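You operate a simulated robot arm through the tools that you are given. There is no shell and no other tool. Be economical: measure what you need, move in short steps, check, and stop when the job is done.

The job below is to be done with a simulated robot arm. You get a single attempt, and the scene is never put back.

Task
Load plate 57 on level 1 of the small rack.
Fine: bring the level to the arrows, pin the rack while the shelf is out; leave the shelf in and the pin free.

The check looks at the end state, three seconds after you hand in, the way a careful person would. Anything else that was tipped, shoved, dropped, spilled or broken makes it a failure.

Robot
A 7-joint arm with a two-finger parallel gripper on a trunk, on a base that drives. Base frame: it is fixed to the floor where the robot stands at the start and does not move with it; the origin is under the middle of the robot, x ahead of it, y to its left, z up. Lengths are in mm, angles in rad, forces in N, time in s.
With the tool pointing down near the work surface it reaches from about 240 to 720 mm from the robot's upright axis, wherever it stands. Its first joint turns from -2.007 to 2.007 rad. Places, roughly: blue shelf [800, 500, 1200]; green shelf [800, 500, 1000]; orange shelf [800, 500, 900]; purple shelf [800, 500, 700]; red rack pin [500, 800, 1300]; shelf rack [800, 500, 900]; steel plate [750, 1250, 750]; teal shelf [800, 500, 600]; top of the blue shelf [700, 500, 1200]. Payload 3.91 kg.
The tool frame sits at the grasp point between the pads (the TCP): z along the fingers, y along the line on which they close. The tips reach 30 mm beyond it. The gripper opens to 110 mm. The fingers are 20 mm wide and 10 mm thick; the gripper's body (48 by 112 mm) begins 55 mm behind the TCP.
Orientation is told as [roll, pitch, yaw] about the base's x, y, z axes, in that order, counted from this pose: with the fingers straight down and closing along the base's y, the tool's x points along the base's -x, its y along +y and its z along -z.

Tools
- The arm moves only by the tool arm_command. Its argument "steps" is a list of rows, each a list of 7 numbers: the shift along the tool's x, y, z in mm, then the turn, a rotation vector about the tool's x, y, z in rad, then the opening, from 0 (shut) to 1 (fully open). In form: [[dx, dy, dz, wx, wy, wz, fingers], ...]. A call has 1 to 8 rows; each row shifts and turns the commanded pose from where the row before left it, along the tool's axes as they then stand. Each row takes 0.2 s and may step no farther than 50 mm and 0.15 rad from the row before; otherwise, or with a gripper value out of range, the whole call is refused. Where a pose cannot be reached the arm comes as near as it can. A force on the tool above 80 N (or 10 N above the force at the start of the call, whichever is more), or a blocked arm, ends the call early, and 0.2 s more pass. Each finger travels about 108 mm/s and halts on what it meets, pressing with about 34 N; the grip force reading is that of the motor and also rises with nothing between the fingers. The clock runs only during rows and for 0.2 s after the last one: add rows that do not move to give the fingers time. It gives the time, the measured TCP pose, the force on the tool (base axes), the opening and the grip force at its end, in the units of the frame above (readings bear some noise), with the torque about the TCP (base axes, N m) and any sound that the robot's microphone picked up.
- Cameras (640 x 400 px; columns grow to the right, rows downward): "scene" is now at [17.2, 167, 1805.3]; the picture's right is [0.16, -0.99, 0.00], its down [-0.74, -0.12, -0.66] and it looks along [0.65, 0.10, -0.75] (base axes); focal length 274 px, centre (320, 200). "wrist" rides on the gripper at [72, 17, -103] in the tool frame; the picture's right is [-0.23, 0.97, 0.00], its down [-0.76, -0.18, -0.62] and it looks along [-0.61, -0.14, 0.78] (tool axes); focal length 222 px, centre (320, 200). There is no depth. A picture from a camera that has moved, and an enlarged one, comes with that camera's place and axes in the base frame and with its lens.
- capture(camera): a new picture of that camera. It takes no simulated time.
- move_column(by): slides the trunk up (or, below 0, down) by that many mm; the arm and the scene camera ride with it, the base frame stays. It gives what a move gives, with no picture.
- base_move(legs): drives the robot by 1 to 6 legs, each [ahead, turn to the left] in mm and rad, along the robot's own axes; the way and the turn of a leg run together, so that a leg with both is an arc; at most 1500 mm and 3.142 rad a leg. The arm and the cameras ride along, it lands a little off, and it stops where it bumps. It gives what a move gives.
- turn_head(pan, tilt): turns the head with the scene camera to pan (to the left, within 2.705 rad either way) and tilt (down, from -0.506 to 1.204), counted from straight ahead of the robot. It gives what a move gives.
- enlarge(camera, box): a new picture of the part [left, top, right, bottom] of that camera's present view, enlarged. It takes no simulated time.
- hand_in(): hands the job in; it is judged then, once.

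Work in short steps. Places have to be worked out from the pictures, the camera data and where the tool is seen: move nearer, look again, correct. Check each grasp and each placing, and mend what went wrong. You have 120 turns and 90 pictures in all, those below and enlarged ones among them. Open the gripper and draw the arm clear of the work before you hand the job in, unless the task says otherwise; then end with one line.

The tools are called after "Request:" by a JSON object that holds its "method" and its "body". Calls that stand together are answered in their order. arm_command: Moves the arm, as the interface text tells. Its arguments: {"type":"object","properties":{"steps":{"type":"array"}},"required":["steps"]} The other tools are called the same way: move_column (by) slides the trunk up or down; base_move (legs) drives the base; turn_head (pan, tilt) turns the head that bears the scene camera; capture (camera) takes a picture; enlarge (camera, box) takes an enlarged picture of a part of a camera's view; hand_in () hands the job in.

At the start:

```text
time: 0.0
position: [370.2, 284.4, 1466.2]
tool_rot: [0.002, 0.0, 0.002]
wrist_force: [0.0, -0.4, 1.0]
ft_torque: [0.03, 0.01, 0.0]
grip_width: 109.8
grasp_force: 0.0
trunk travel left (down, up): [-925.0, 65.0]
robot x, y, heading: [-0.6, -0.4, -0.001]
head pan, tilt: [0.155, 0.852]
```

scene: 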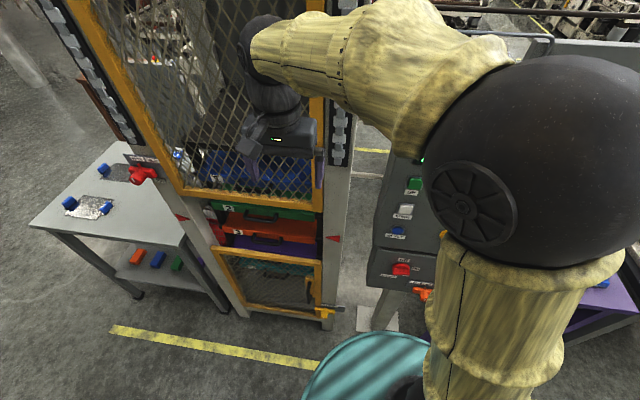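
wrist: 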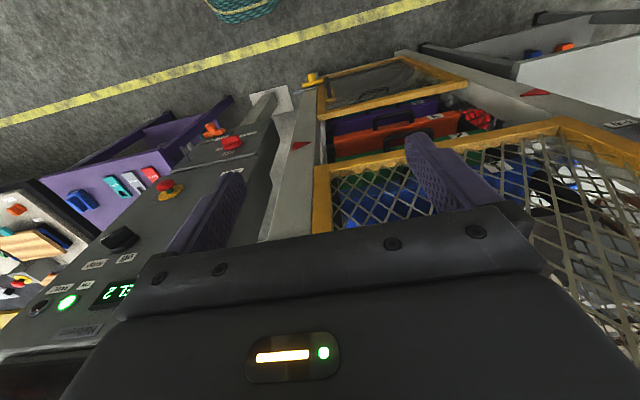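

The scene shows a rack with coloured shelves, a side table with a plate, and a control panel. I'll look closer at several regions first.

Request:
{"method": "enlarge", "body": {"camera": "scene", "box": [160, 140, 360, 330]}}

Request:
{"method": "enlarge", "body": {"camera": "scene", "box": [30, 130, 230, 290]}}

Request:
{"method": "enlarge", "body": {"camera": "scene", "box": [340, 150, 460, 320]}}

Request:
{"method": "enlarge", "body": {"camera": "wrist", "box": [0, 60, 300, 350]}}

```text
2.11 times, centred on (260, 235) of scene
camera zoom: at [17.2, 167.0, 1805.3], right [0.16, -0.99, 0.0], down [-0.74, -0.12, -0.66], along [0.65, 0.1, -0.75], focal length 578 px, centre (446, 126)
```

zoom: 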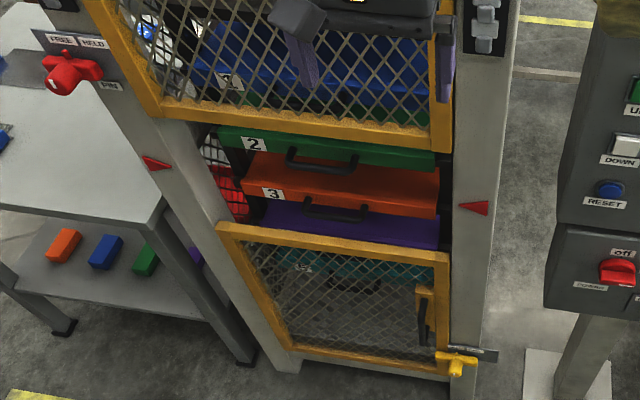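

```text
2.50 times, centred on (130, 210) of scene
camera zoom: at [17.2, 167.0, 1805.3], right [0.16, -0.99, 0.0], down [-0.74, -0.12, -0.66], along [0.65, 0.1, -0.75], focal length 686 px, centre (795, 175)
```

zoom: 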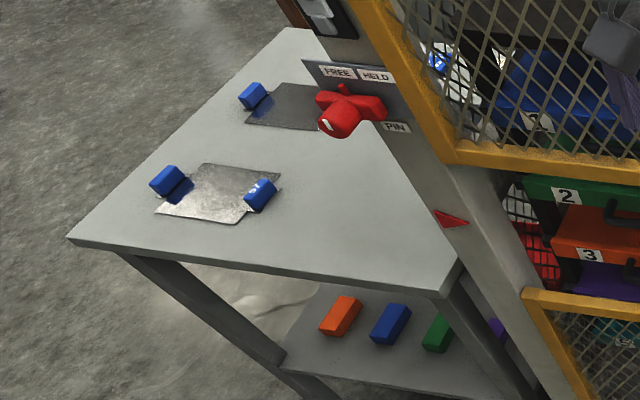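

```text
2.35 times, centred on (400, 235) of scene
camera zoom: at [17.2, 167.0, 1805.3], right [0.16, -0.99, 0.0], down [-0.74, -0.12, -0.66], along [0.65, 0.1, -0.75], focal length 646 px, centre (132, 118)
```

zoom: 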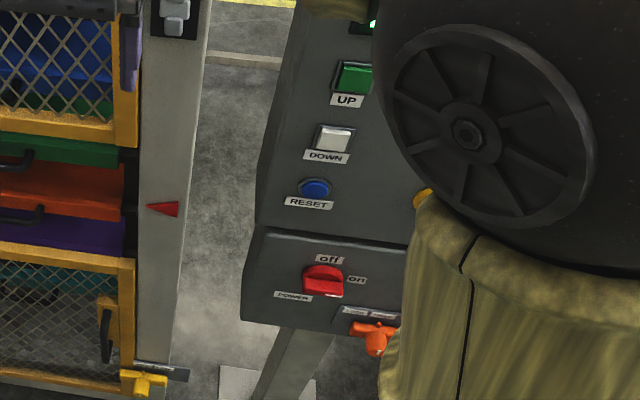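

```text
1.38 times, centred on (150, 205) of wrist
camera zoom: at [297.2, 300.7, 1570.3], right [0.23, 0.97, 0.0], down [0.76, -0.18, 0.62], along [0.61, -0.14, -0.78], focal length 306 px, centre (554, 193)
```

zoom: 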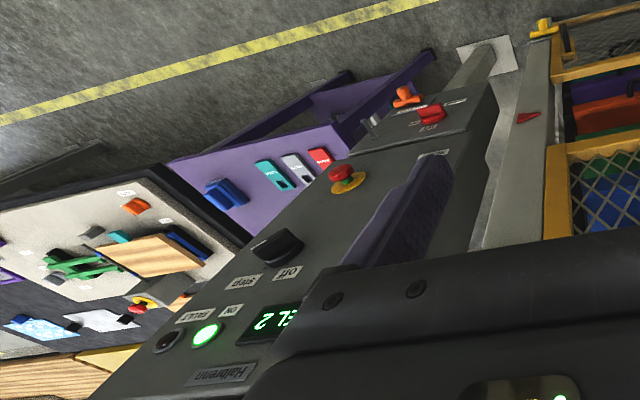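

Before moving the base I'll look around: left toward the table, right toward the other furniture, and behind.

Request:
{"method": "turn_head", "body": {"pan": 2.6, "tilt": 0.6}}

Request:
{"method": "capture", "body": {"camera": "scene"}}

Request:
{"method": "turn_head", "body": {"pan": 1.2, "tilt": 0.6}}

Request:
{"method": "capture", "body": {"camera": "scene"}}

Request:
{"method": "turn_head", "body": {"pan": -2.4, "tilt": 0.6}}

Request:
{"method": "capture", "body": {"camera": "scene"}}

```text
time: 2.2
position: [368.9, 283.0, 1467.1]
tool_rot: [0.0, 0.0, 0.002]
wrist_force: [0.2, -0.3, 0.0]
ft_torque: [0.02, -0.03, 0.01]
grip_width: 110.0
grasp_force: 0.0
trunk travel left (down, up): [-925.0, 65.0]
robot x, y, heading: [-1.5, 3.1, 0.004]
head pan, tilt: [2.601, 0.6]
```

```text
83 pictures are left
camera scene: at [-135.8, 200.5, 1826.3], right [0.52, 0.86, 0.0], down [0.48, -0.29, -0.83], along [-0.71, 0.43, -0.56], focal length 274 px, centre (320, 200)
```

scene: 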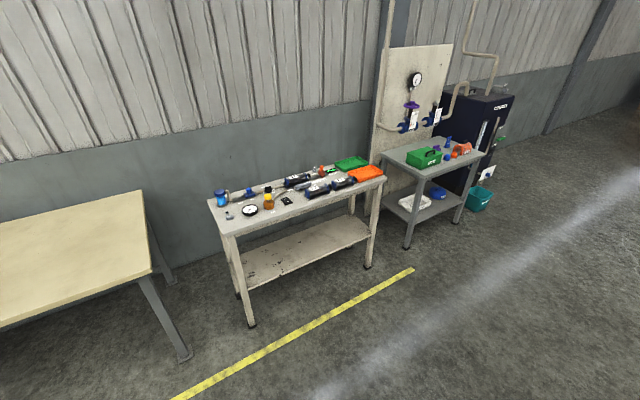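

```text
time: 3.8
position: [368.6, 283.1, 1467.4]
tool_rot: [0.004, 0.001, 0.003]
wrist_force: [0.1, -0.5, -0.2]
ft_torque: [-0.01, -0.03, 0.02]
grip_width: 110.1
grasp_force: 0.0
trunk travel left (down, up): [-925.0, 65.0]
robot x, y, heading: [-0.6, 1.1, 0.001]
head pan, tilt: [1.201, 0.6]
```

```text
82 pictures are left
camera scene: at [-28.2, 237.3, 1826.3], right [0.93, -0.36, 0.0], down [-0.2, -0.53, -0.82], along [0.3, 0.77, -0.57], focal length 274 px, centre (320, 200)
```

scene: 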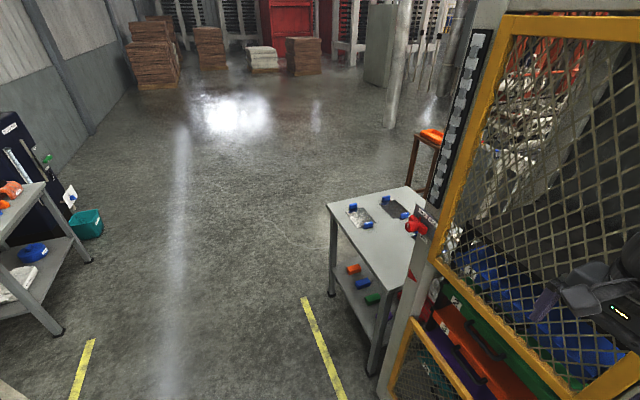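

```text
time: 6.8
position: [369.5, 284.2, 1466.0]
tool_rot: [0.001, -0.001, 0.0]
wrist_force: [-0.8, 0.2, 0.0]
ft_torque: [-0.02, 0.01, 0.01]
grip_width: 110.0
grasp_force: 0.0
trunk travel left (down, up): [-925.0, 65.0]
robot x, y, heading: [-2.5, 0.0, 0.001]
head pan, tilt: [-2.4, 0.6]
```

```text
81 pictures are left
camera scene: at [-125.2, 95.1, 1826.3], right [-0.68, 0.74, 0.0], down [0.42, 0.38, -0.83], along [-0.61, -0.56, -0.56], focal length 274 px, centre (320, 200)
```

scene: 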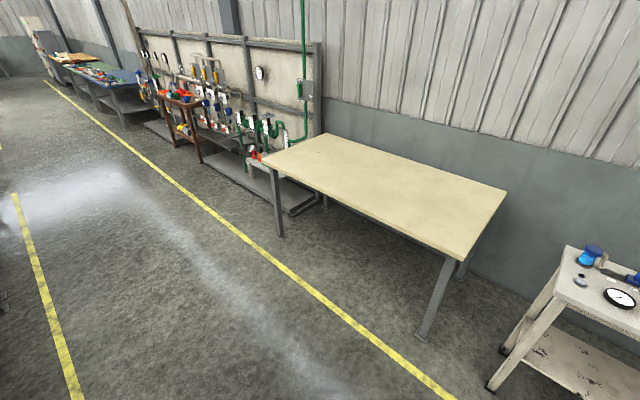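

There is open floor behind. I'll back up 450 mm and look at the whole cell.

Request:
{"method": "base_move", "body": {"legs": [[-450, 0]]}}

Request:
{"method": "turn_head", "body": {"pan": 0.2, "tilt": 0.6}}

Request:
{"method": "capture", "body": {"camera": "scene"}}

Request:
{"method": "capture", "body": {"camera": "wrist"}}

```text
time: 9.5
position: [-83.7, 282.9, 1466.4]
tool_rot: [0.001, 0.0, 0.001]
wrist_force: [0.8, -0.7, -0.1]
ft_torque: [-0.03, -0.01, 0.0]
grip_width: 109.9
grasp_force: 0.0
trunk travel left (down, up): [-925.0, 65.0]
robot x, y, heading: [-450.4, 1.8, 0.002]
head pan, tilt: [-2.4, 0.6]
```

```text
time: 11.8
position: [-83.2, 284.1, 1466.0]
tool_rot: [0.001, -0.001, 0.004]
wrist_force: [-0.3, 0.0, -0.2]
ft_torque: [0.0, 0.0, 0.0]
grip_width: 110.2
grasp_force: 0.1
trunk travel left (down, up): [-925.0, 65.0]
robot x, y, heading: [-451.9, 0.6, 0.001]
head pan, tilt: [0.201, 0.6]
```

```text
80 pictures are left
camera scene: at [-426.6, 172.3, 1826.3], right [0.2, -0.98, 0.0], down [-0.55, -0.11, -0.82], along [0.81, 0.16, -0.57], focal length 274 px, centre (320, 200)
```

scene: 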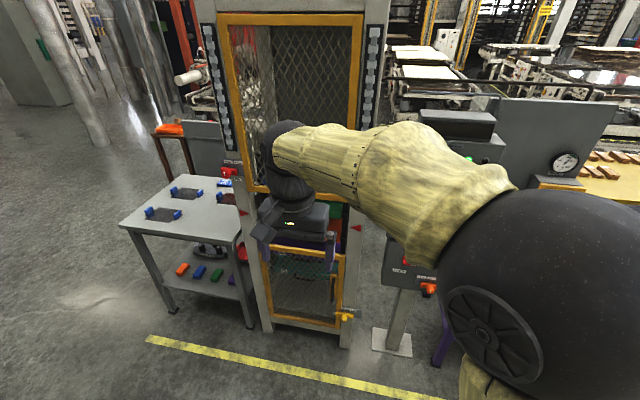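

```text
79 pictures are left
camera wrist: at [-156.1, 300.8, 1570.3], right [0.22, 0.97, 0.0], down [0.76, -0.18, 0.62], along [0.61, -0.14, -0.78], focal length 222 px, centre (320, 200)
```

wrist: 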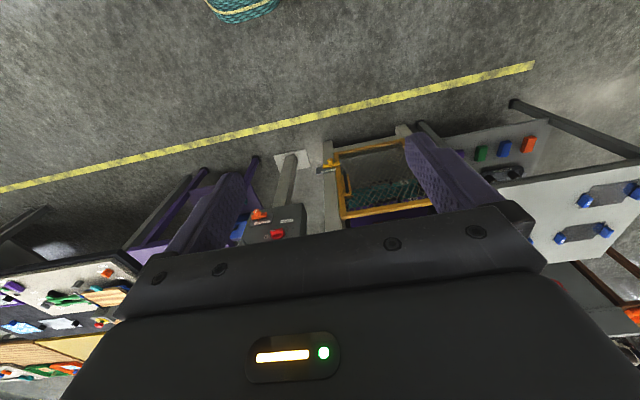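

The arm hides the panel. I'll turn the base right so the panel falls left of the arm in view.

Request:
{"method": "base_move", "body": {"legs": [[0, -0.8]]}}

Request:
{"method": "turn_head", "body": {"pan": 0.85, "tilt": 0.5}}

Request:
{"method": "capture", "body": {"camera": "scene"}}

```text
time: 14.3
position: [8.2, -66.3, 1465.7]
tool_rot: [0.003, 0.0, -0.796]
wrist_force: [-0.1, 0.3, -0.9]
ft_torque: [0.01, -0.04, -0.01]
grip_width: 109.9
grasp_force: 0.1
trunk travel left (down, up): [-925.0, 65.0]
robot x, y, heading: [-451.2, 1.9, -0.801]
head pan, tilt: [0.201, 0.6]
```

```text
time: 15.3
position: [8.9, -66.2, 1467.6]
tool_rot: [0.001, 0.0, -0.796]
wrist_force: [-0.9, 0.4, 0.5]
ft_torque: [0.0, -0.02, -0.04]
grip_width: 110.2
grasp_force: 0.1
trunk travel left (down, up): [-925.0, 65.0]
robot x, y, heading: [-451.0, 0.9, -0.798]
head pan, tilt: [0.85, 0.499]
```

```text
78 pictures are left
camera scene: at [-294.3, 155.8, 1835.4], right [0.05, -1.0, 0.0], down [-0.48, -0.02, -0.88], along [0.88, 0.04, -0.48], focal length 274 px, centre (320, 200)
```

scene: 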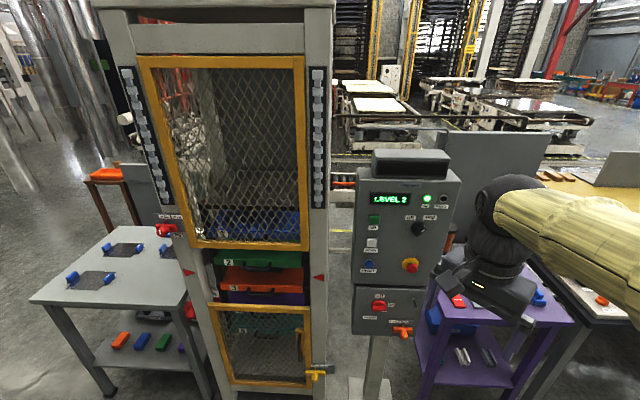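

Excellent view. Enlarging the panel, rack middle and table.

Request:
{"method": "enlarge", "body": {"camera": "scene", "box": [340, 170, 470, 350]}}

Request:
{"method": "enlarge", "body": {"camera": "scene", "box": [140, 200, 345, 395]}}

Request:
{"method": "enlarge", "body": {"camera": "scene", "box": [30, 210, 200, 320]}}

Request:
{"method": "enlarge", "body": {"camera": "scene", "box": [400, 240, 640, 390]}}

```text
2.22 times, centred on (405, 260) of scene
camera zoom: at [-294.3, 155.8, 1835.4], right [0.05, -1.0, 0.0], down [-0.48, -0.02, -0.88], along [0.88, 0.04, -0.48], focal length 610 px, centre (131, 67)
```

zoom: 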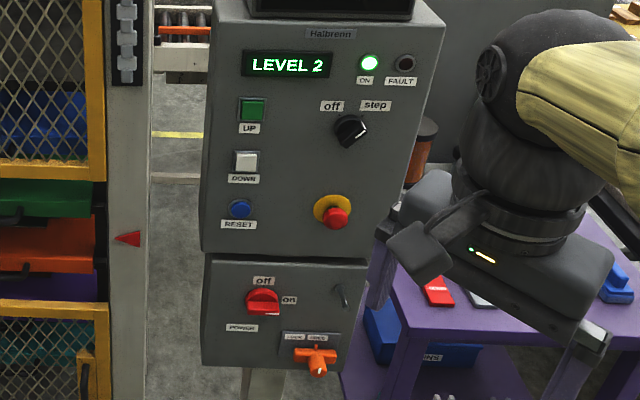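

```text
2.05 times, centred on (242, 298) of scene
camera zoom: at [-294.3, 155.8, 1835.4], right [0.05, -1.0, 0.0], down [-0.48, -0.02, -0.88], along [0.88, 0.04, -0.48], focal length 563 px, centre (479, 0)
```

zoom: 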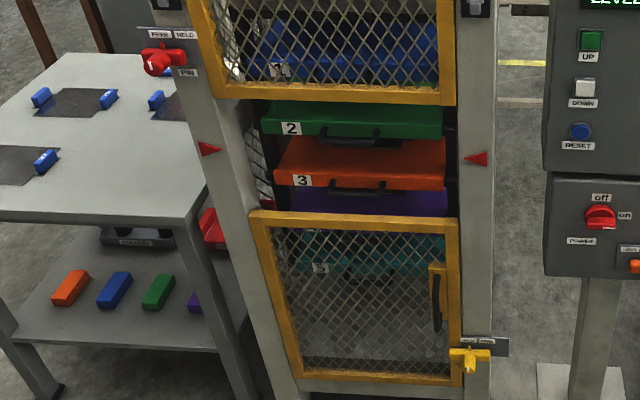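

```text
3.64 times, centred on (115, 265) of scene
camera zoom: at [-294.3, 155.8, 1835.4], right [0.05, -1.0, 0.0], down [-0.48, -0.02, -0.88], along [0.88, 0.04, -0.48], focal length 998 px, centre (1066, -36)
```

zoom: 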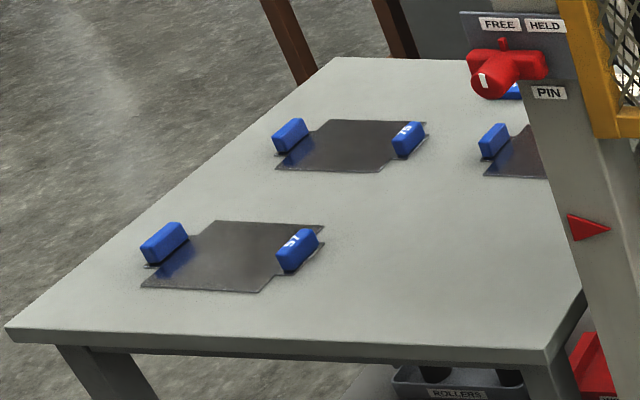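

```text
2.67 times, centred on (520, 315) of scene
camera zoom: at [-294.3, 155.8, 1835.4], right [0.05, -1.0, 0.0], down [-0.48, -0.02, -0.88], along [0.88, 0.04, -0.48], focal length 732 px, centre (-213, -107)
```

zoom: 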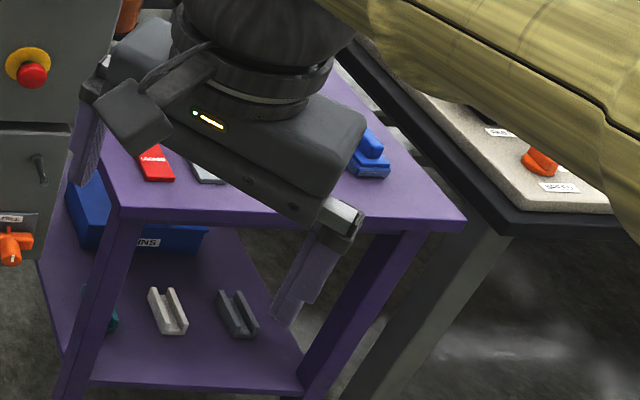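

Display reads LEVEL 2, power on, step selected. Now I'll zoom harder on plate labels, the pin, and the panel knobs.

Request:
{"method": "enlarge", "body": {"camera": "scene", "box": [60, 260, 125, 300]}}

Request:
{"method": "enlarge", "body": {"camera": "scene", "box": [100, 215, 190, 270]}}

Request:
{"method": "enlarge", "body": {"camera": "scene", "box": [355, 285, 425, 345]}}

```text
9.85 times, centred on (92, 280) of scene
camera zoom: at [-294.3, 155.8, 1835.4], right [0.05, -1.0, 0.0], down [-0.48, -0.02, -0.88], along [0.88, 0.04, -0.48], focal length 2703 px, centre (2560, -588)
```

zoom: 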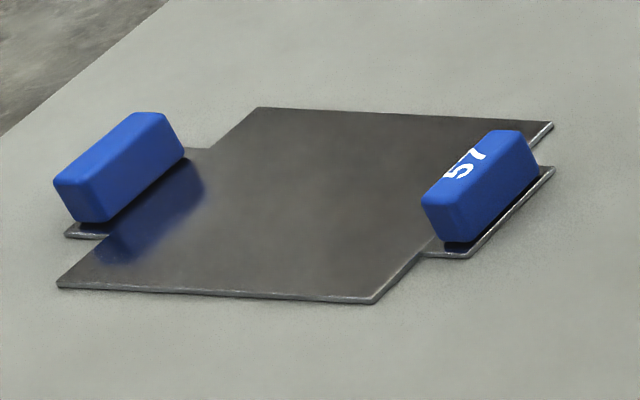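

```text
7.11 times, centred on (145, 242) of scene
camera zoom: at [-294.3, 155.8, 1835.4], right [0.05, -1.0, 0.0], down [-0.48, -0.02, -0.88], along [0.88, 0.04, -0.48], focal length 1952 px, centre (1564, -102)
```

zoom: 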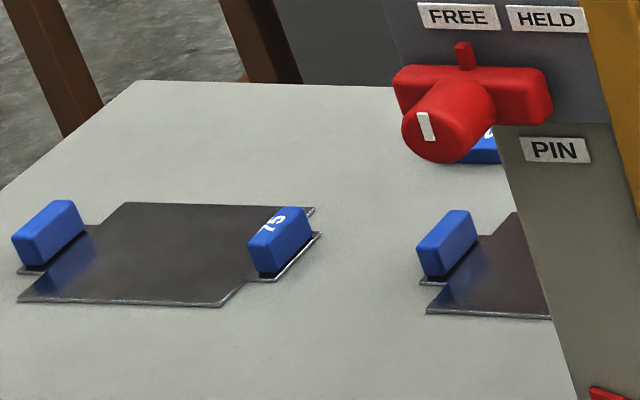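

```text
6.67 times, centred on (390, 315) of scene
camera zoom: at [-294.3, 155.8, 1835.4], right [0.05, -1.0, 0.0], down [-0.48, -0.02, -0.88], along [0.88, 0.04, -0.48], focal length 1830 px, centre (-147, -567)
```

zoom: 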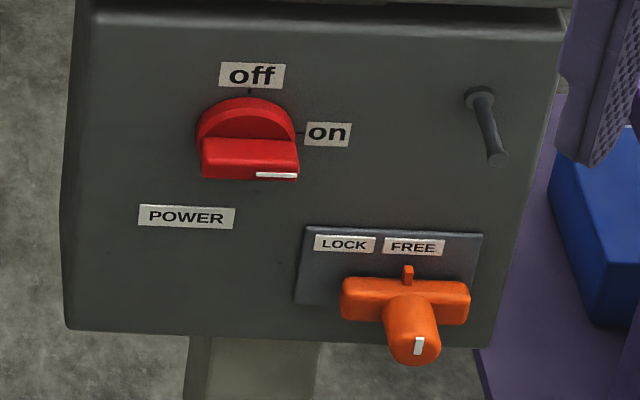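

Plate 57 is the near plate; the knob states look right (power on, orange FREE, pin FREE). Triangulating, DOWN button ≈ (561,-4,1188), UP ≈ (552,1,1300). I'll face forward again and turn the tool horizontal in free space.

Request:
{"method": "base_move", "body": {"legs": [[0, 0.8]]}}

Request:
{"method": "arm_command", "body": {"steps": [[-50, 0, 0, 0, 0, 0, 0], [-50, 0, 0, 0, 0, 0, 0], [-50, 0, 0, 0, 0, 0, 0], [0, 0, 0, 0, -0.1428, 0, 0], [0, 0, 0, 0, -0.1428, 0, 0], [0, 0, 0, 0, -0.1428, 0, 0], [0, 0, 0, 0, -0.1428, 0, 0]]}}

Request:
{"method": "arm_command", "body": {"steps": [[0, 0, 0, 0, -0.1428, 0, 0], [0, 0, 0, 0, -0.1428, 0, 0], [0, 0, 0, 0, -0.1428, 0, 0], [0, 0, 0, 0, -0.1428, 0, 0], [0, 0, 0, 0, -0.1428, 0, 0], [0, 0, 0, 0, -0.1428, 0, 0], [0, 0, 0, 0, -0.1428, 0, 0]]}}

```text
time: 17.8
position: [-83.5, 283.3, 1467.0]
tool_rot: [-0.001, 0.0, 0.004]
wrist_force: [-0.2, -0.5, 1.2]
ft_torque: [0.01, -0.01, 0.01]
grip_width: 109.9
grasp_force: 0.0
trunk travel left (down, up): [-925.0, 65.0]
robot x, y, heading: [-451.7, 0.0, 0.007]
head pan, tilt: [0.85, 0.499]
```

```text
time: 19.4
position: [65.5, 285.5, 1466.6]
tool_rot: [0.0, -0.573, 0.004]
wrist_force: [-0.4, 0.5, 0.7]
ft_torque: [-0.01, 0.0, 0.0]
grip_width: 0.3
grasp_force: 34.1
trunk travel left (down, up): [-925.0, 65.0]
robot x, y, heading: [-450.7, 2.8, -0.001]
head pan, tilt: [0.85, 0.499]
```

```text
time: 21.0
position: [67.1, 286.2, 1466.6]
tool_rot: [2.628, -1.569, -2.624]
wrist_force: [0.5, -0.9, -0.6]
ft_torque: [0.01, 0.01, 0.01]
grip_width: 0.0
grasp_force: 33.7
trunk travel left (down, up): [-925.0, 65.0]
robot x, y, heading: [-452.7, -3.3, 0.002]
head pan, tilt: [0.85, 0.499]
```

Tool is horizontal now. I'll shift it right to y≈-4, lower the trunk to button height, then approach.

Request:
{"method": "arm_command", "body": {"steps": [[0, -48, 0, 0, 0, 0, 0], [0, -48, 0, 0, 0, 0, 0], [0, -48, 0, 0, 0, 0, 0], [0, -48, 0, 0, 0, 0, 0], [0, -48, 0, 0, 0, 0, 0], [0, -50, 0, 0, 0, 0, 0]]}}

Request:
{"method": "move_column", "body": {"by": -278}}

Request:
{"method": "base_move", "body": {"legs": [[330, 0]]}}

Request:
{"method": "turn_head", "body": {"pan": -0.2, "tilt": 0.6}}

Request:
{"method": "capture", "body": {"camera": "scene"}}

Request:
{"method": "capture", "body": {"camera": "wrist"}}

```text
time: 22.4
position: [55.8, 57.6, 1467.6]
tool_rot: [1.196, -1.565, -1.205]
wrist_force: [1.2, -0.3, 0.2]
ft_torque: [-0.05, 0.04, -0.01]
grip_width: 0.1
grasp_force: 34.1
out of reach, approached as far as the arm can: row 5, 6
trunk travel left (down, up): [-925.0, 65.0]
robot x, y, heading: [-453.1, 0.6, 0.003]
head pan, tilt: [0.85, 0.499]
```

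```text
time: 25.2
position: [56.5, 57.2, 1189.1]
tool_rot: [1.228, -1.567, -1.233]
wrist_force: [-0.2, 0.3, -0.2]
ft_torque: [-0.01, 0.02, -0.01]
grip_width: 0.0
grasp_force: 34.2
trunk travel left (down, up): [-647.0, 343.0]
robot x, y, heading: [-451.3, -1.4, 0.0]
head pan, tilt: [0.85, 0.499]
```

```text
time: 27.4
position: [388.1, 57.9, 1189.6]
tool_rot: [1.088, -1.566, -1.098]
wrist_force: [-0.4, 0.0, -0.4]
ft_torque: [-0.01, 0.02, -0.03]
grip_width: 0.2
grasp_force: 34.5
trunk travel left (down, up): [-647.0, 343.0]
robot x, y, heading: [-124.7, -0.1, 0.002]
head pan, tilt: [0.85, 0.499]
```

```text
time: 28.7
position: [388.4, 56.4, 1189.1]
tool_rot: [1.195, -1.565, -1.209]
wrist_force: [0.0, -0.1, 0.4]
ft_torque: [-0.01, -0.01, 0.02]
grip_width: 0.0
grasp_force: 34.2
trunk travel left (down, up): [-647.0, 343.0]
robot x, y, heading: [-125.8, 1.0, -0.002]
head pan, tilt: [-0.201, 0.6]
```

```text
70 pictures are left
camera scene: at [-95.4, 137.5, 1548.3], right [-0.2, -0.98, 0.0], down [-0.55, 0.11, -0.83], along [0.81, -0.16, -0.56], focal length 274 px, centre (320, 200)
```

scene: 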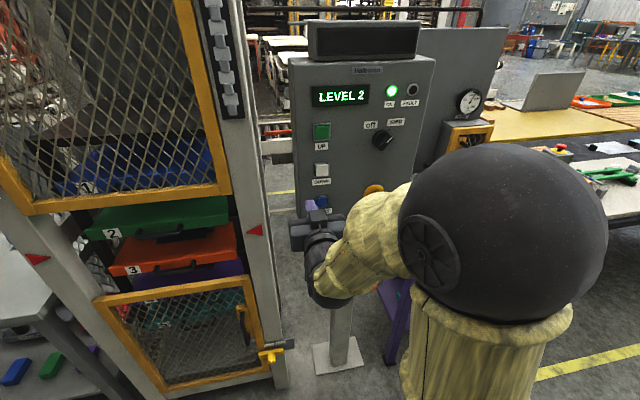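

```text
69 pictures are left
camera wrist: at [284.2, 75.9, 1117.7], right [0.01, 0.97, 0.23], down [-0.62, -0.17, 0.76], along [0.78, -0.15, 0.6], focal length 222 px, centre (320, 200)
```

wrist: 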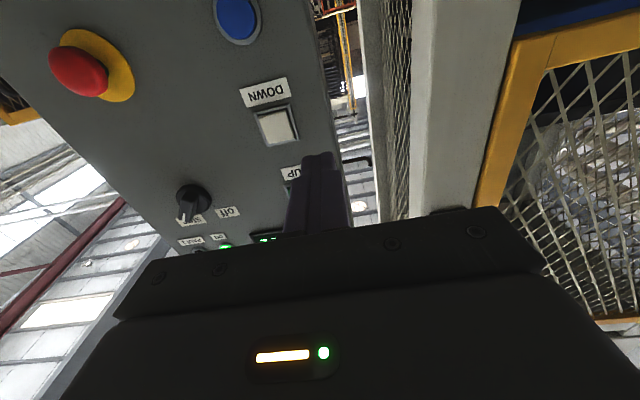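

Refined DOWN ≈ (558,0,1198). I'll turn the base slightly right to line up, raise 9 mm and drive closer.

Request:
{"method": "base_move", "body": {"legs": [[0, -0.09], [90, 0]]}}

Request:
{"method": "move_column", "body": {"by": 9}}

Request:
{"method": "capture", "body": {"camera": "wrist"}}

Request:
{"method": "capture", "body": {"camera": "scene"}}

```text
time: 30.3
position: [482.0, 3.5, 1190.4]
tool_rot: [0.996, -1.564, -1.095]
wrist_force: [0.0, 0.5, 0.7]
ft_torque: [-0.01, 0.01, -0.02]
grip_width: 0.0
grasp_force: 34.2
trunk travel left (down, up): [-647.0, 343.0]
robot x, y, heading: [-29.4, -8.2, -0.088]
head pan, tilt: [-0.201, 0.6]
```

```text
time: 30.9
position: [481.5, 2.4, 1198.1]
tool_rot: [1.145, -1.564, -1.244]
wrist_force: [-0.5, -0.8, -0.2]
ft_torque: [-0.01, 0.01, -0.01]
grip_width: 0.0
grasp_force: 33.4
trunk travel left (down, up): [-656.0, 334.0]
robot x, y, heading: [-30.9, -8.9, -0.086]
head pan, tilt: [-0.201, 0.6]
```

```text
68 pictures are left
camera wrist: at [379.9, 30.6, 1126.7], right [0.1, 0.97, 0.23], down [-0.64, -0.12, 0.76], along [0.76, -0.22, 0.6], focal length 222 px, centre (320, 200)
```

wrist: 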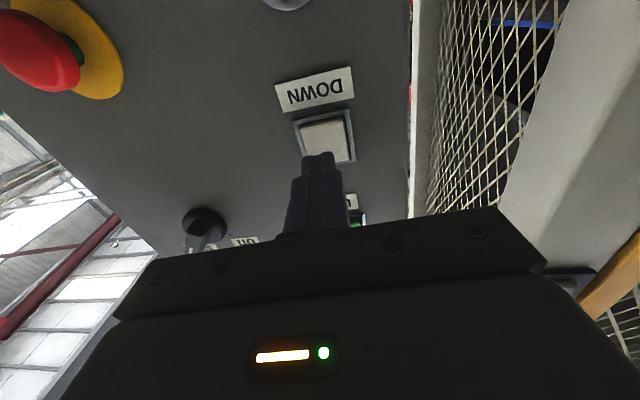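

```text
67 pictures are left
camera scene: at [7.3, 126.3, 1557.4], right [-0.29, -0.96, 0.0], down [-0.54, 0.16, -0.83], along [0.79, -0.24, -0.56], focal length 274 px, centre (320, 200)
```

scene: 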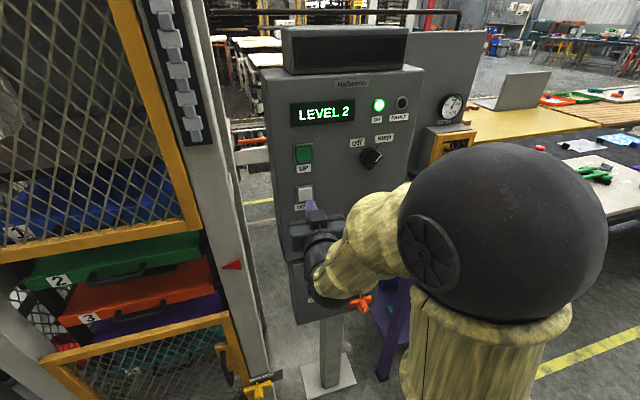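

Tip is ~45 mm off the button and aligned. Pushing along tool z in small rows.

Request:
{"method": "arm_command", "body": {"steps": [[0, 0, 15, 0, 0, 0, 0], [0, 0, 12, 0, 0, 0, 0], [0, 0, 8, 0, 0, 0, 0], [0, 0, 6, 0, 0, 0, 0], [0, 0, 5, 0, 0, 0, 0]]}}

Request:
{"method": "capture", "body": {"camera": "wrist"}}

```text
time: 32.1
position: [517.9, 4.2, 1198.8]
tool_rot: [1.01, -1.562, -1.121]
wrist_force: [-41.5, -6.8, -9.7]
ft_torque: [-0.04, 0.24, -0.06]
grip_width: 0.3
grasp_force: 33.8
out of reach, approached as far as the arm can: row 2, 4
trunk travel left (down, up): [-656.0, 334.0]
robot x, y, heading: [-30.7, -9.8, -0.092]
head pan, tilt: [-0.201, 0.6]
heard: click
```

```text
66 pictures are left
camera wrist: at [417.7, 32.6, 1127.1], right [0.11, 0.97, 0.23], down [-0.64, -0.11, 0.76], along [0.76, -0.23, 0.6], focal length 222 px, centre (320, 200)
```

wrist: 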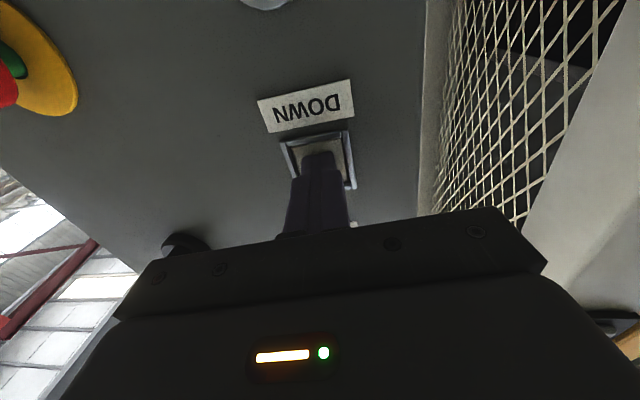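

A click was heard, force 41 N. I'll draw back now and look at the display.

Request:
{"method": "arm_command", "body": {"steps": [[0, 0, -20, 0, 0, 0, 0], [0, 0, -20, 0, 0, 0, 0], [0, 0, 0, 0, 0, 0, 0]]}}

Request:
{"method": "capture", "body": {"camera": "scene"}}

```text
time: 32.9
position: [486.8, 8.4, 1199.5]
tool_rot: [1.39, -1.567, -1.49]
wrist_force: [0.2, -0.2, -0.4]
ft_torque: [-0.01, 0.0, -0.01]
grip_width: 0.0
grasp_force: 34.3
trunk travel left (down, up): [-656.0, 334.0]
robot x, y, heading: [-32.5, -8.1, -0.085]
head pan, tilt: [-0.201, 0.6]
```

```text
65 pictures are left
camera scene: at [7.6, 126.4, 1557.3], right [-0.29, -0.96, 0.0], down [-0.54, 0.16, -0.82], along [0.79, -0.24, -0.57], focal length 274 px, centre (320, 200)
```

scene: 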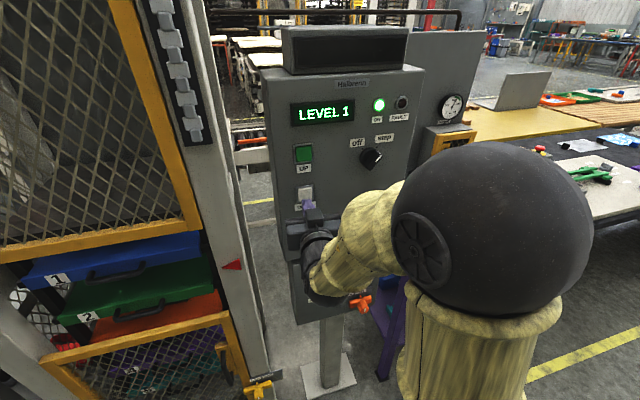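

Display now LEVEL 1 and blue sits at the arrows. Next the pin, at ≈(510,768,1262). I'll back off and re-park in front of the rack at about (-280, 483), heading 0.

Request:
{"method": "base_move", "body": {"legs": [[-250, 0], [0, 1.657], [470, 0], [0, -1.571]]}}

Request:
{"method": "arm_command", "body": {"steps": [[0, 46, 0, 0, 0, 0, 0.6], [0, 46, 0, 0, 0, 0, 0.6], [0, 46, 0, 0, 0, 0, 0.6], [0, 46, 0, 0, 0, 0, 0.6], [0, 46, 0, 0, 0, 0, 0.6]]}}

Request:
{"method": "turn_head", "body": {"pan": 0.2, "tilt": 0.5}}

Request:
{"method": "capture", "body": {"camera": "scene"}}

```text
time: 45.0
position: [231.9, 534.8, 1199.2]
tool_rot: [1.143, -1.564, -1.177]
wrist_force: [-1.0, 0.7, -0.6]
ft_torque: [0.02, -0.02, 0.03]
grip_width: 0.0
grasp_force: 33.6
trunk travel left (down, up): [-656.0, 334.0]
robot x, y, heading: [-284.0, 483.9, -0.027]
head pan, tilt: [-0.201, 0.6]
```

```text
time: 46.2
position: [240.0, 766.3, 1199.3]
tool_rot: [0.894, -1.568, -0.928]
wrist_force: [-0.5, -0.4, -0.2]
ft_torque: [0.01, -0.02, -0.01]
grip_width: 66.1
grasp_force: 0.0
trunk travel left (down, up): [-656.0, 334.0]
robot x, y, heading: [-281.1, 486.3, -0.021]
head pan, tilt: [-0.201, 0.6]
```

```text
time: 47.1
position: [240.4, 764.4, 1199.2]
tool_rot: [1.155, -1.567, -1.188]
wrist_force: [0.1, -0.4, -0.7]
ft_torque: [0.01, 0.02, 0.0]
grip_width: 65.9
grasp_force: 0.1
trunk travel left (down, up): [-656.0, 334.0]
robot x, y, heading: [-283.8, 483.6, -0.021]
head pan, tilt: [0.201, 0.499]
```

```text
64 pictures are left
camera scene: at [-249.8, 656.0, 1566.4], right [0.18, -0.98, 0.0], down [-0.47, -0.08, -0.88], along [0.86, 0.16, -0.48], focal length 274 px, centre (320, 200)
```

scene: 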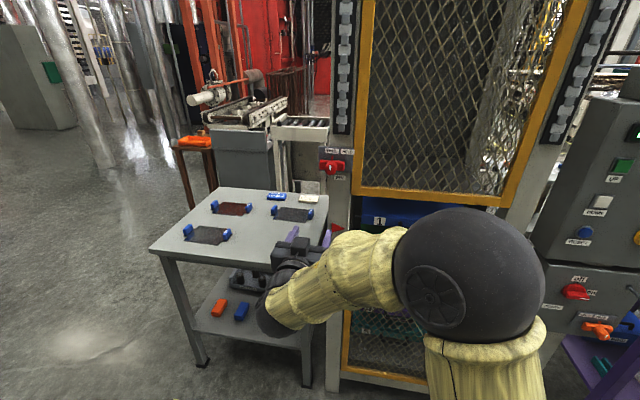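

Pin and table clearly visible; zooming on both.

Request:
{"method": "enlarge", "body": {"camera": "scene", "box": [305, 140, 365, 185]}}

Request:
{"method": "enlarge", "body": {"camera": "scene", "box": [150, 180, 340, 260]}}

Request:
{"method": "enlarge", "body": {"camera": "wrist", "box": [0, 0, 640, 250]}}

```text
8.89 times, centred on (335, 162) of scene
camera zoom: at [-249.8, 656.0, 1566.4], right [0.18, -0.98, 0.0], down [-0.47, -0.08, -0.88], along [0.86, 0.16, -0.48], focal length 2440 px, centre (187, 533)
```

zoom: 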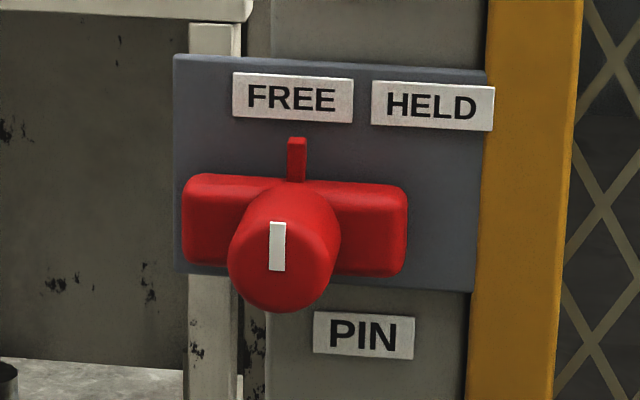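

```text
3.37 times, centred on (245, 220) of scene
camera zoom: at [-249.8, 656.0, 1566.4], right [0.18, -0.98, 0.0], down [-0.47, -0.08, -0.88], along [0.86, 0.16, -0.48], focal length 925 px, centre (573, 133)
```

zoom: 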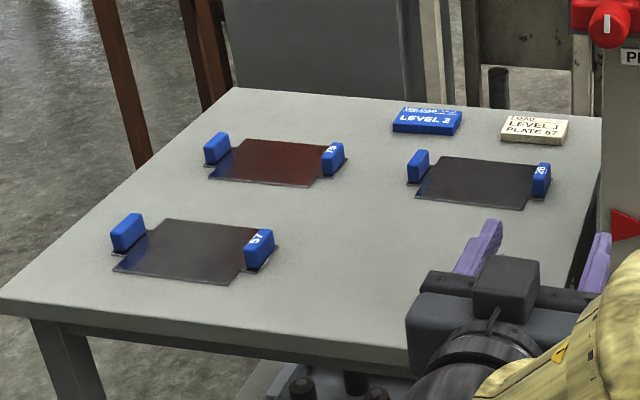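

```text
1.00 times, centred on (320, 125) of wrist (not enlarged: the box is as wide or as high as the picture)
camera zoom: at [136.6, 785.1, 1128.0], right [0.03, 0.97, 0.23], down [-0.63, -0.16, 0.76], along [0.78, -0.17, 0.6], focal length 222 px, centre (320, 275)
```

zoom: 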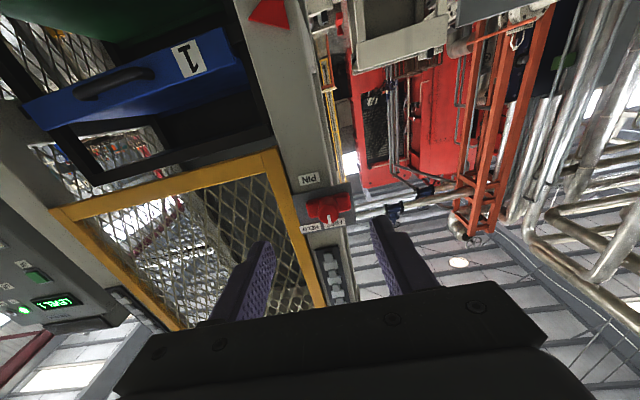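

Cards confirm "LOAD LEVEL 1 PLATE 57". Pin bar ≈ (524,762,1258), horizontal, ~75 mm long. I'll open the gripper, raise to its height, and drive in to inspect nearer.

Request:
{"method": "move_column", "body": {"by": 60}}

Request:
{"method": "arm_command", "body": {"steps": [[0, 0, 0, 0, 0, 0, 1], [0, 0, 0, 0, 0, 0, 1]]}}

Request:
{"method": "base_move", "body": {"legs": [[180, 0.021]]}}

Request:
{"method": "capture", "body": {"camera": "wrist"}}

Request:
{"method": "capture", "body": {"camera": "scene"}}

```text
time: 48.1
position: [240.4, 764.5, 1259.1]
tool_rot: [1.103, -1.564, -1.135]
wrist_force: [-1.1, -0.1, -0.3]
ft_torque: [-0.01, -0.02, -0.01]
grip_width: 66.1
grasp_force: 0.0
trunk travel left (down, up): [-716.0, 274.0]
robot x, y, heading: [-282.8, 481.5, -0.022]
head pan, tilt: [0.201, 0.499]
```

```text
time: 48.7
position: [239.9, 763.8, 1259.4]
tool_rot: [1.146, -1.567, -1.177]
wrist_force: [-0.1, 0.4, 0.2]
ft_torque: [0.01, -0.03, -0.03]
grip_width: 110.1
grasp_force: 0.0
trunk travel left (down, up): [-716.0, 274.0]
robot x, y, heading: [-283.0, 486.5, -0.021]
head pan, tilt: [0.201, 0.499]
```

```text
time: 50.2
position: [414.4, 773.6, 1259.3]
tool_rot: [0.963, -1.566, -0.977]
wrist_force: [1.1, 0.2, 0.6]
ft_torque: [0.03, -0.01, -0.01]
grip_width: 109.9
grasp_force: 0.1
trunk travel left (down, up): [-716.0, 274.0]
robot x, y, heading: [-106.4, 479.7, 0.001]
head pan, tilt: [0.201, 0.499]
```

```text
60 pictures are left
camera wrist: at [310.9, 792.1, 1187.5], right [0.01, 0.97, 0.23], down [-0.62, -0.17, 0.76], along [0.78, -0.15, 0.6], focal length 222 px, centre (320, 200)
```

wrist: 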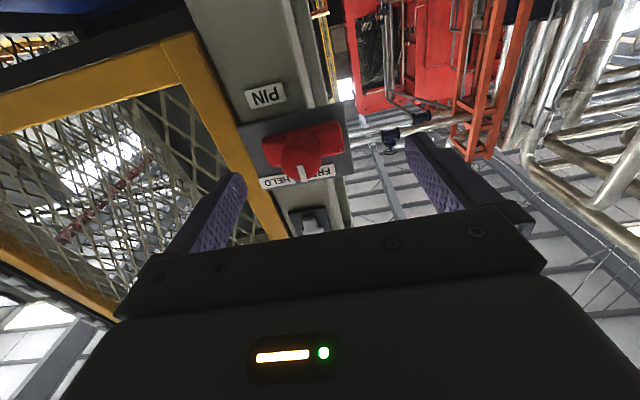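

```text
59 pictures are left
camera scene: at [-72.2, 654.8, 1626.3], right [0.2, -0.98, 0.0], down [-0.47, -0.1, -0.88], along [0.86, 0.17, -0.48], focal length 274 px, centre (320, 200)
```

scene: 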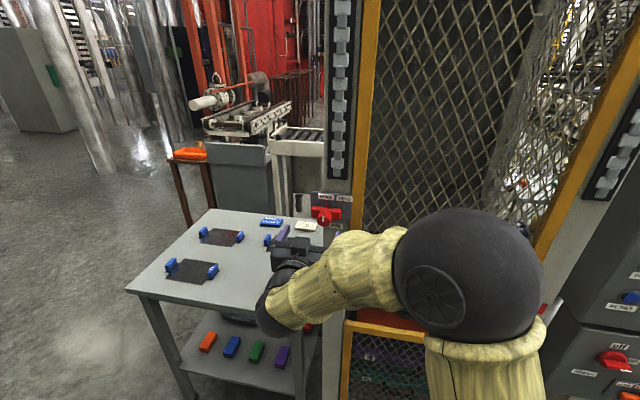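

Refining the pin position with a zoomed scene picture.

Request:
{"method": "enlarge", "body": {"camera": "scene", "box": [290, 185, 360, 240]}}

Request:
{"method": "enlarge", "body": {"camera": "wrist", "box": [200, 80, 400, 220]}}

```text
7.27 times, centred on (325, 212) of scene
camera zoom: at [-72.2, 654.8, 1626.3], right [0.2, -0.98, 0.0], down [-0.47, -0.1, -0.88], along [0.86, 0.17, -0.48], focal length 1997 px, centre (284, 109)
```

zoom: 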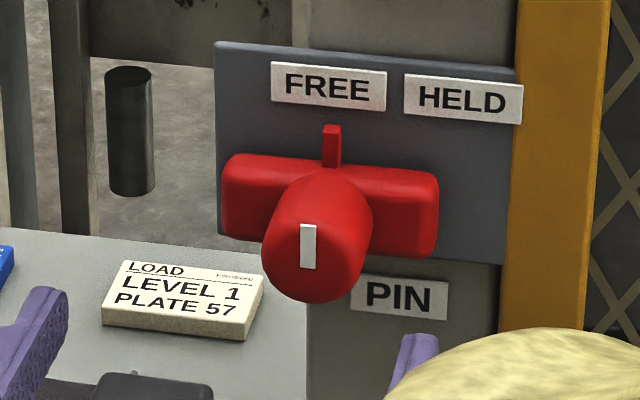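

```text
2.86 times, centred on (300, 150) of wrist
camera zoom: at [310.9, 792.1, 1187.5], right [0.01, 0.97, 0.23], down [-0.62, -0.17, 0.76], along [0.78, -0.15, 0.6], focal length 635 px, centre (377, 343)
```

zoom: 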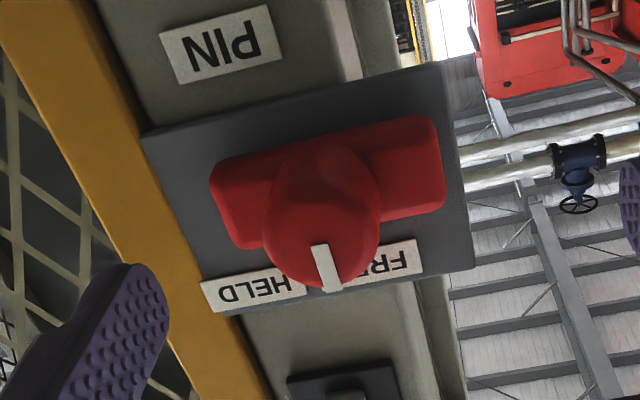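

Bar ≈ (513,756,1265). Shifting to centre and advancing 45 mm by arm, then checking.

Request:
{"method": "arm_command", "body": {"steps": [[-6, -17, 15, 0, 0, 0, 1], [0, 0, 20, 0, 0, 0, 1], [0, 0, 10, 0, 0, 0, 1]]}}

Request:
{"method": "capture", "body": {"camera": "wrist"}}

Request:
{"method": "enlarge", "body": {"camera": "scene", "box": [270, 185, 370, 265]}}

```text
time: 51.0
position: [457.2, 755.6, 1265.8]
tool_rot: [1.14, -1.567, -1.153]
wrist_force: [0.4, -0.4, -0.2]
ft_torque: [-0.03, 0.01, 0.02]
grip_width: 110.2
grasp_force: 0.0
trunk travel left (down, up): [-716.0, 274.0]
robot x, y, heading: [-103.4, 479.9, -0.003]
head pan, tilt: [0.201, 0.499]
```

```text
56 pictures are left
camera wrist: at [354.8, 774.5, 1194.3], right [0.01, 0.97, 0.23], down [-0.62, -0.17, 0.76], along [0.78, -0.15, 0.61], focal length 222 px, centre (320, 200)
```

wrist: 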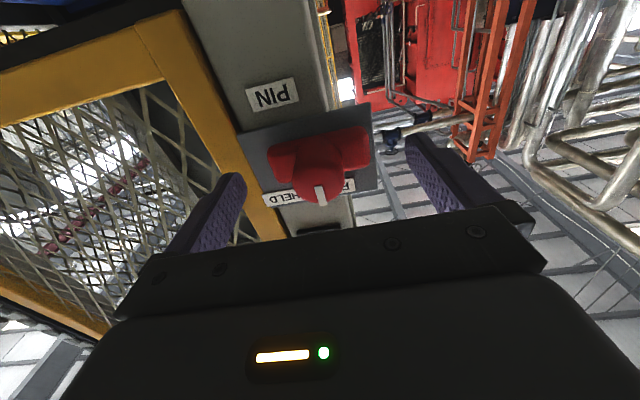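

```text
5.00 times, centred on (320, 225) of scene
camera zoom: at [-73.4, 654.6, 1626.4], right [0.2, -0.98, 0.0], down [-0.47, -0.09, -0.88], along [0.86, 0.17, -0.48], focal length 1373 px, centre (320, 75)
```

zoom: 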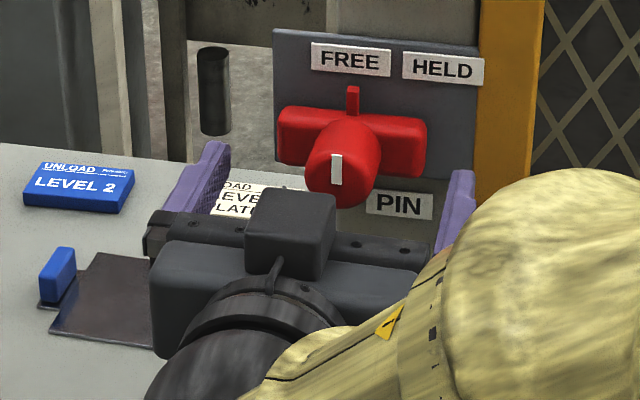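

Bar ≈ (507,755,1267); the gripper is centred. Advancing 33 mm with fingers around the bar's ends.

Request:
{"method": "arm_command", "body": {"steps": [[-1, 0, 12, 0, 0, 0, 1], [0, 0, 12, 0, 0, 0, 1], [0, 0, 9, 0, 0, 0, 1]]}}

Request:
{"method": "capture", "body": {"camera": "wrist"}}

```text
time: 51.8
position: [489.3, 757.0, 1265.9]
tool_rot: [0.995, -1.565, -1.006]
wrist_force: [-10.1, -1.3, -3.2]
ft_torque: [0.18, 0.02, -0.63]
grip_width: 110.0
grasp_force: 0.1
trunk travel left (down, up): [-716.0, 274.0]
robot x, y, heading: [-105.3, 481.9, -0.001]
head pan, tilt: [0.201, 0.499]
```

```text
54 pictures are left
camera wrist: at [385.8, 774.8, 1194.5], right [0.01, 0.97, 0.23], down [-0.62, -0.17, 0.76], along [0.78, -0.15, 0.6], focal length 222 px, centre (320, 200)
```

wrist: 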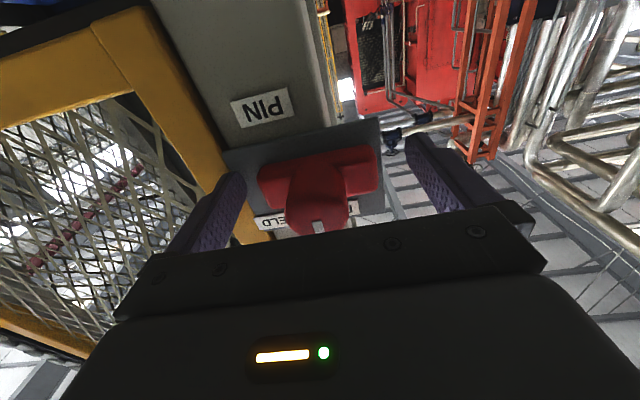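

The right finger lightly touches the yellow frame (10 N, torque sign says right side). I'll back off 3 mm and close on the bar ends.

Request:
{"method": "arm_command", "body": {"steps": [[0, 0, -3, 0, 0, 0, 1], [0, 0, 0, 0, 0, 0, 0.75], [0, 0, 0, 0, 0, 0, 0.6], [0, 0, 0, 0, 0, 0, 0.5], [0, 0, 0, 0, 0, 0, 0.5]]}}

Request:
{"method": "capture", "body": {"camera": "wrist"}}

Request:
{"method": "enlarge", "body": {"camera": "scene", "box": [270, 185, 370, 265]}}

```text
time: 53.0
position: [488.1, 753.9, 1266.3]
tool_rot: [1.21, -1.566, -1.22]
wrist_force: [0.6, -8.6, 0.3]
ft_torque: [-1.0, -0.02, -0.14]
grip_width: 74.6
grasp_force: 44.9
trunk travel left (down, up): [-716.0, 274.0]
robot x, y, heading: [-104.3, 481.7, -0.006]
head pan, tilt: [0.201, 0.499]
```

```text
53 pictures are left
camera wrist: at [385.0, 772.7, 1195.1], right [0.01, 0.97, 0.23], down [-0.62, -0.17, 0.76], along [0.78, -0.15, 0.61], focal length 222 px, centre (320, 200)
```

wrist: 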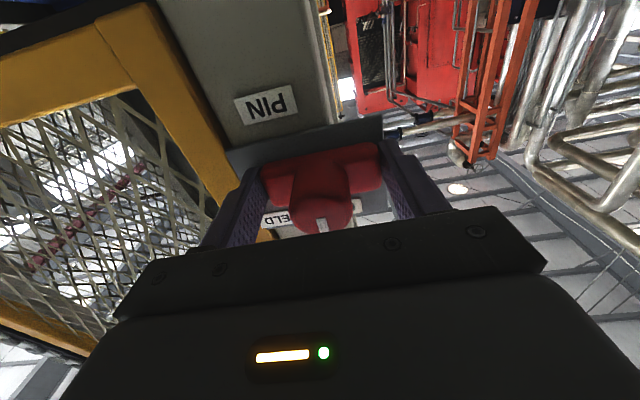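

```text
5.00 times, centred on (320, 225) of scene
camera zoom: at [-73.5, 653.0, 1626.6], right [0.2, -0.98, 0.0], down [-0.47, -0.09, -0.88], along [0.86, 0.17, -0.48], focal length 1373 px, centre (320, 75)
```

zoom: 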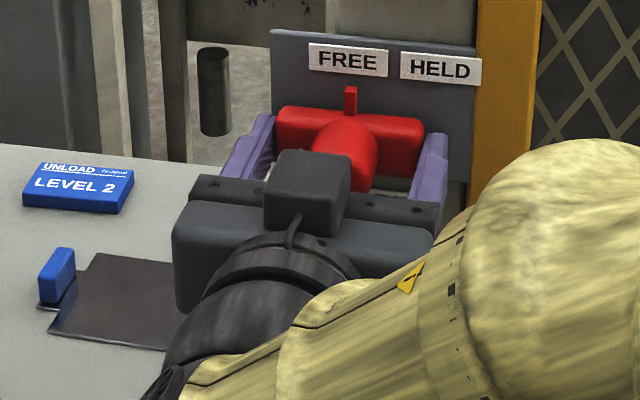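

The bar is gripped (74.6 mm). A slide would run into the frame, so it must turn; rotating clockwise in small rows about tool z.

Request:
{"method": "arm_command", "body": {"steps": [[0, 0, 0, 0, 0, 0.1, 0.5], [0, 0, 0, 0, 0, 0.1, 0.5], [0, 0, 0, 0, 0, 0.1, 0.5], [0, 0, 0, 0, 0, 0.1, 0.5]]}}

Request:
{"method": "enlarge", "body": {"camera": "scene", "box": [270, 185, 370, 265]}}

```text
time: 54.0
position: [489.1, 754.9, 1266.2]
tool_rot: [1.562, -1.163, -1.572]
wrist_force: [-1.4, -6.0, -9.6]
ft_torque: [-1.17, 0.66, 0.81]
grip_width: 80.3
grasp_force: 45.2
trunk travel left (down, up): [-716.0, 274.0]
robot x, y, heading: [-103.1, 484.2, 0.0]
head pan, tilt: [0.201, 0.499]
```

```text
5.00 times, centred on (320, 225) of scene
camera zoom: at [-72.7, 654.2, 1626.4], right [0.2, -0.98, 0.0], down [-0.47, -0.09, -0.88], along [0.86, 0.17, -0.48], focal length 1373 px, centre (320, 75)
```

zoom: 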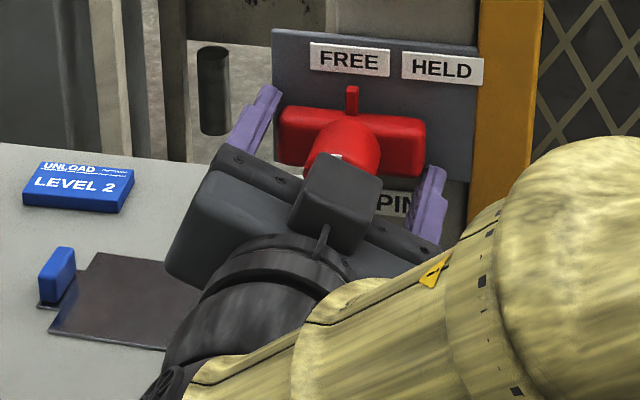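

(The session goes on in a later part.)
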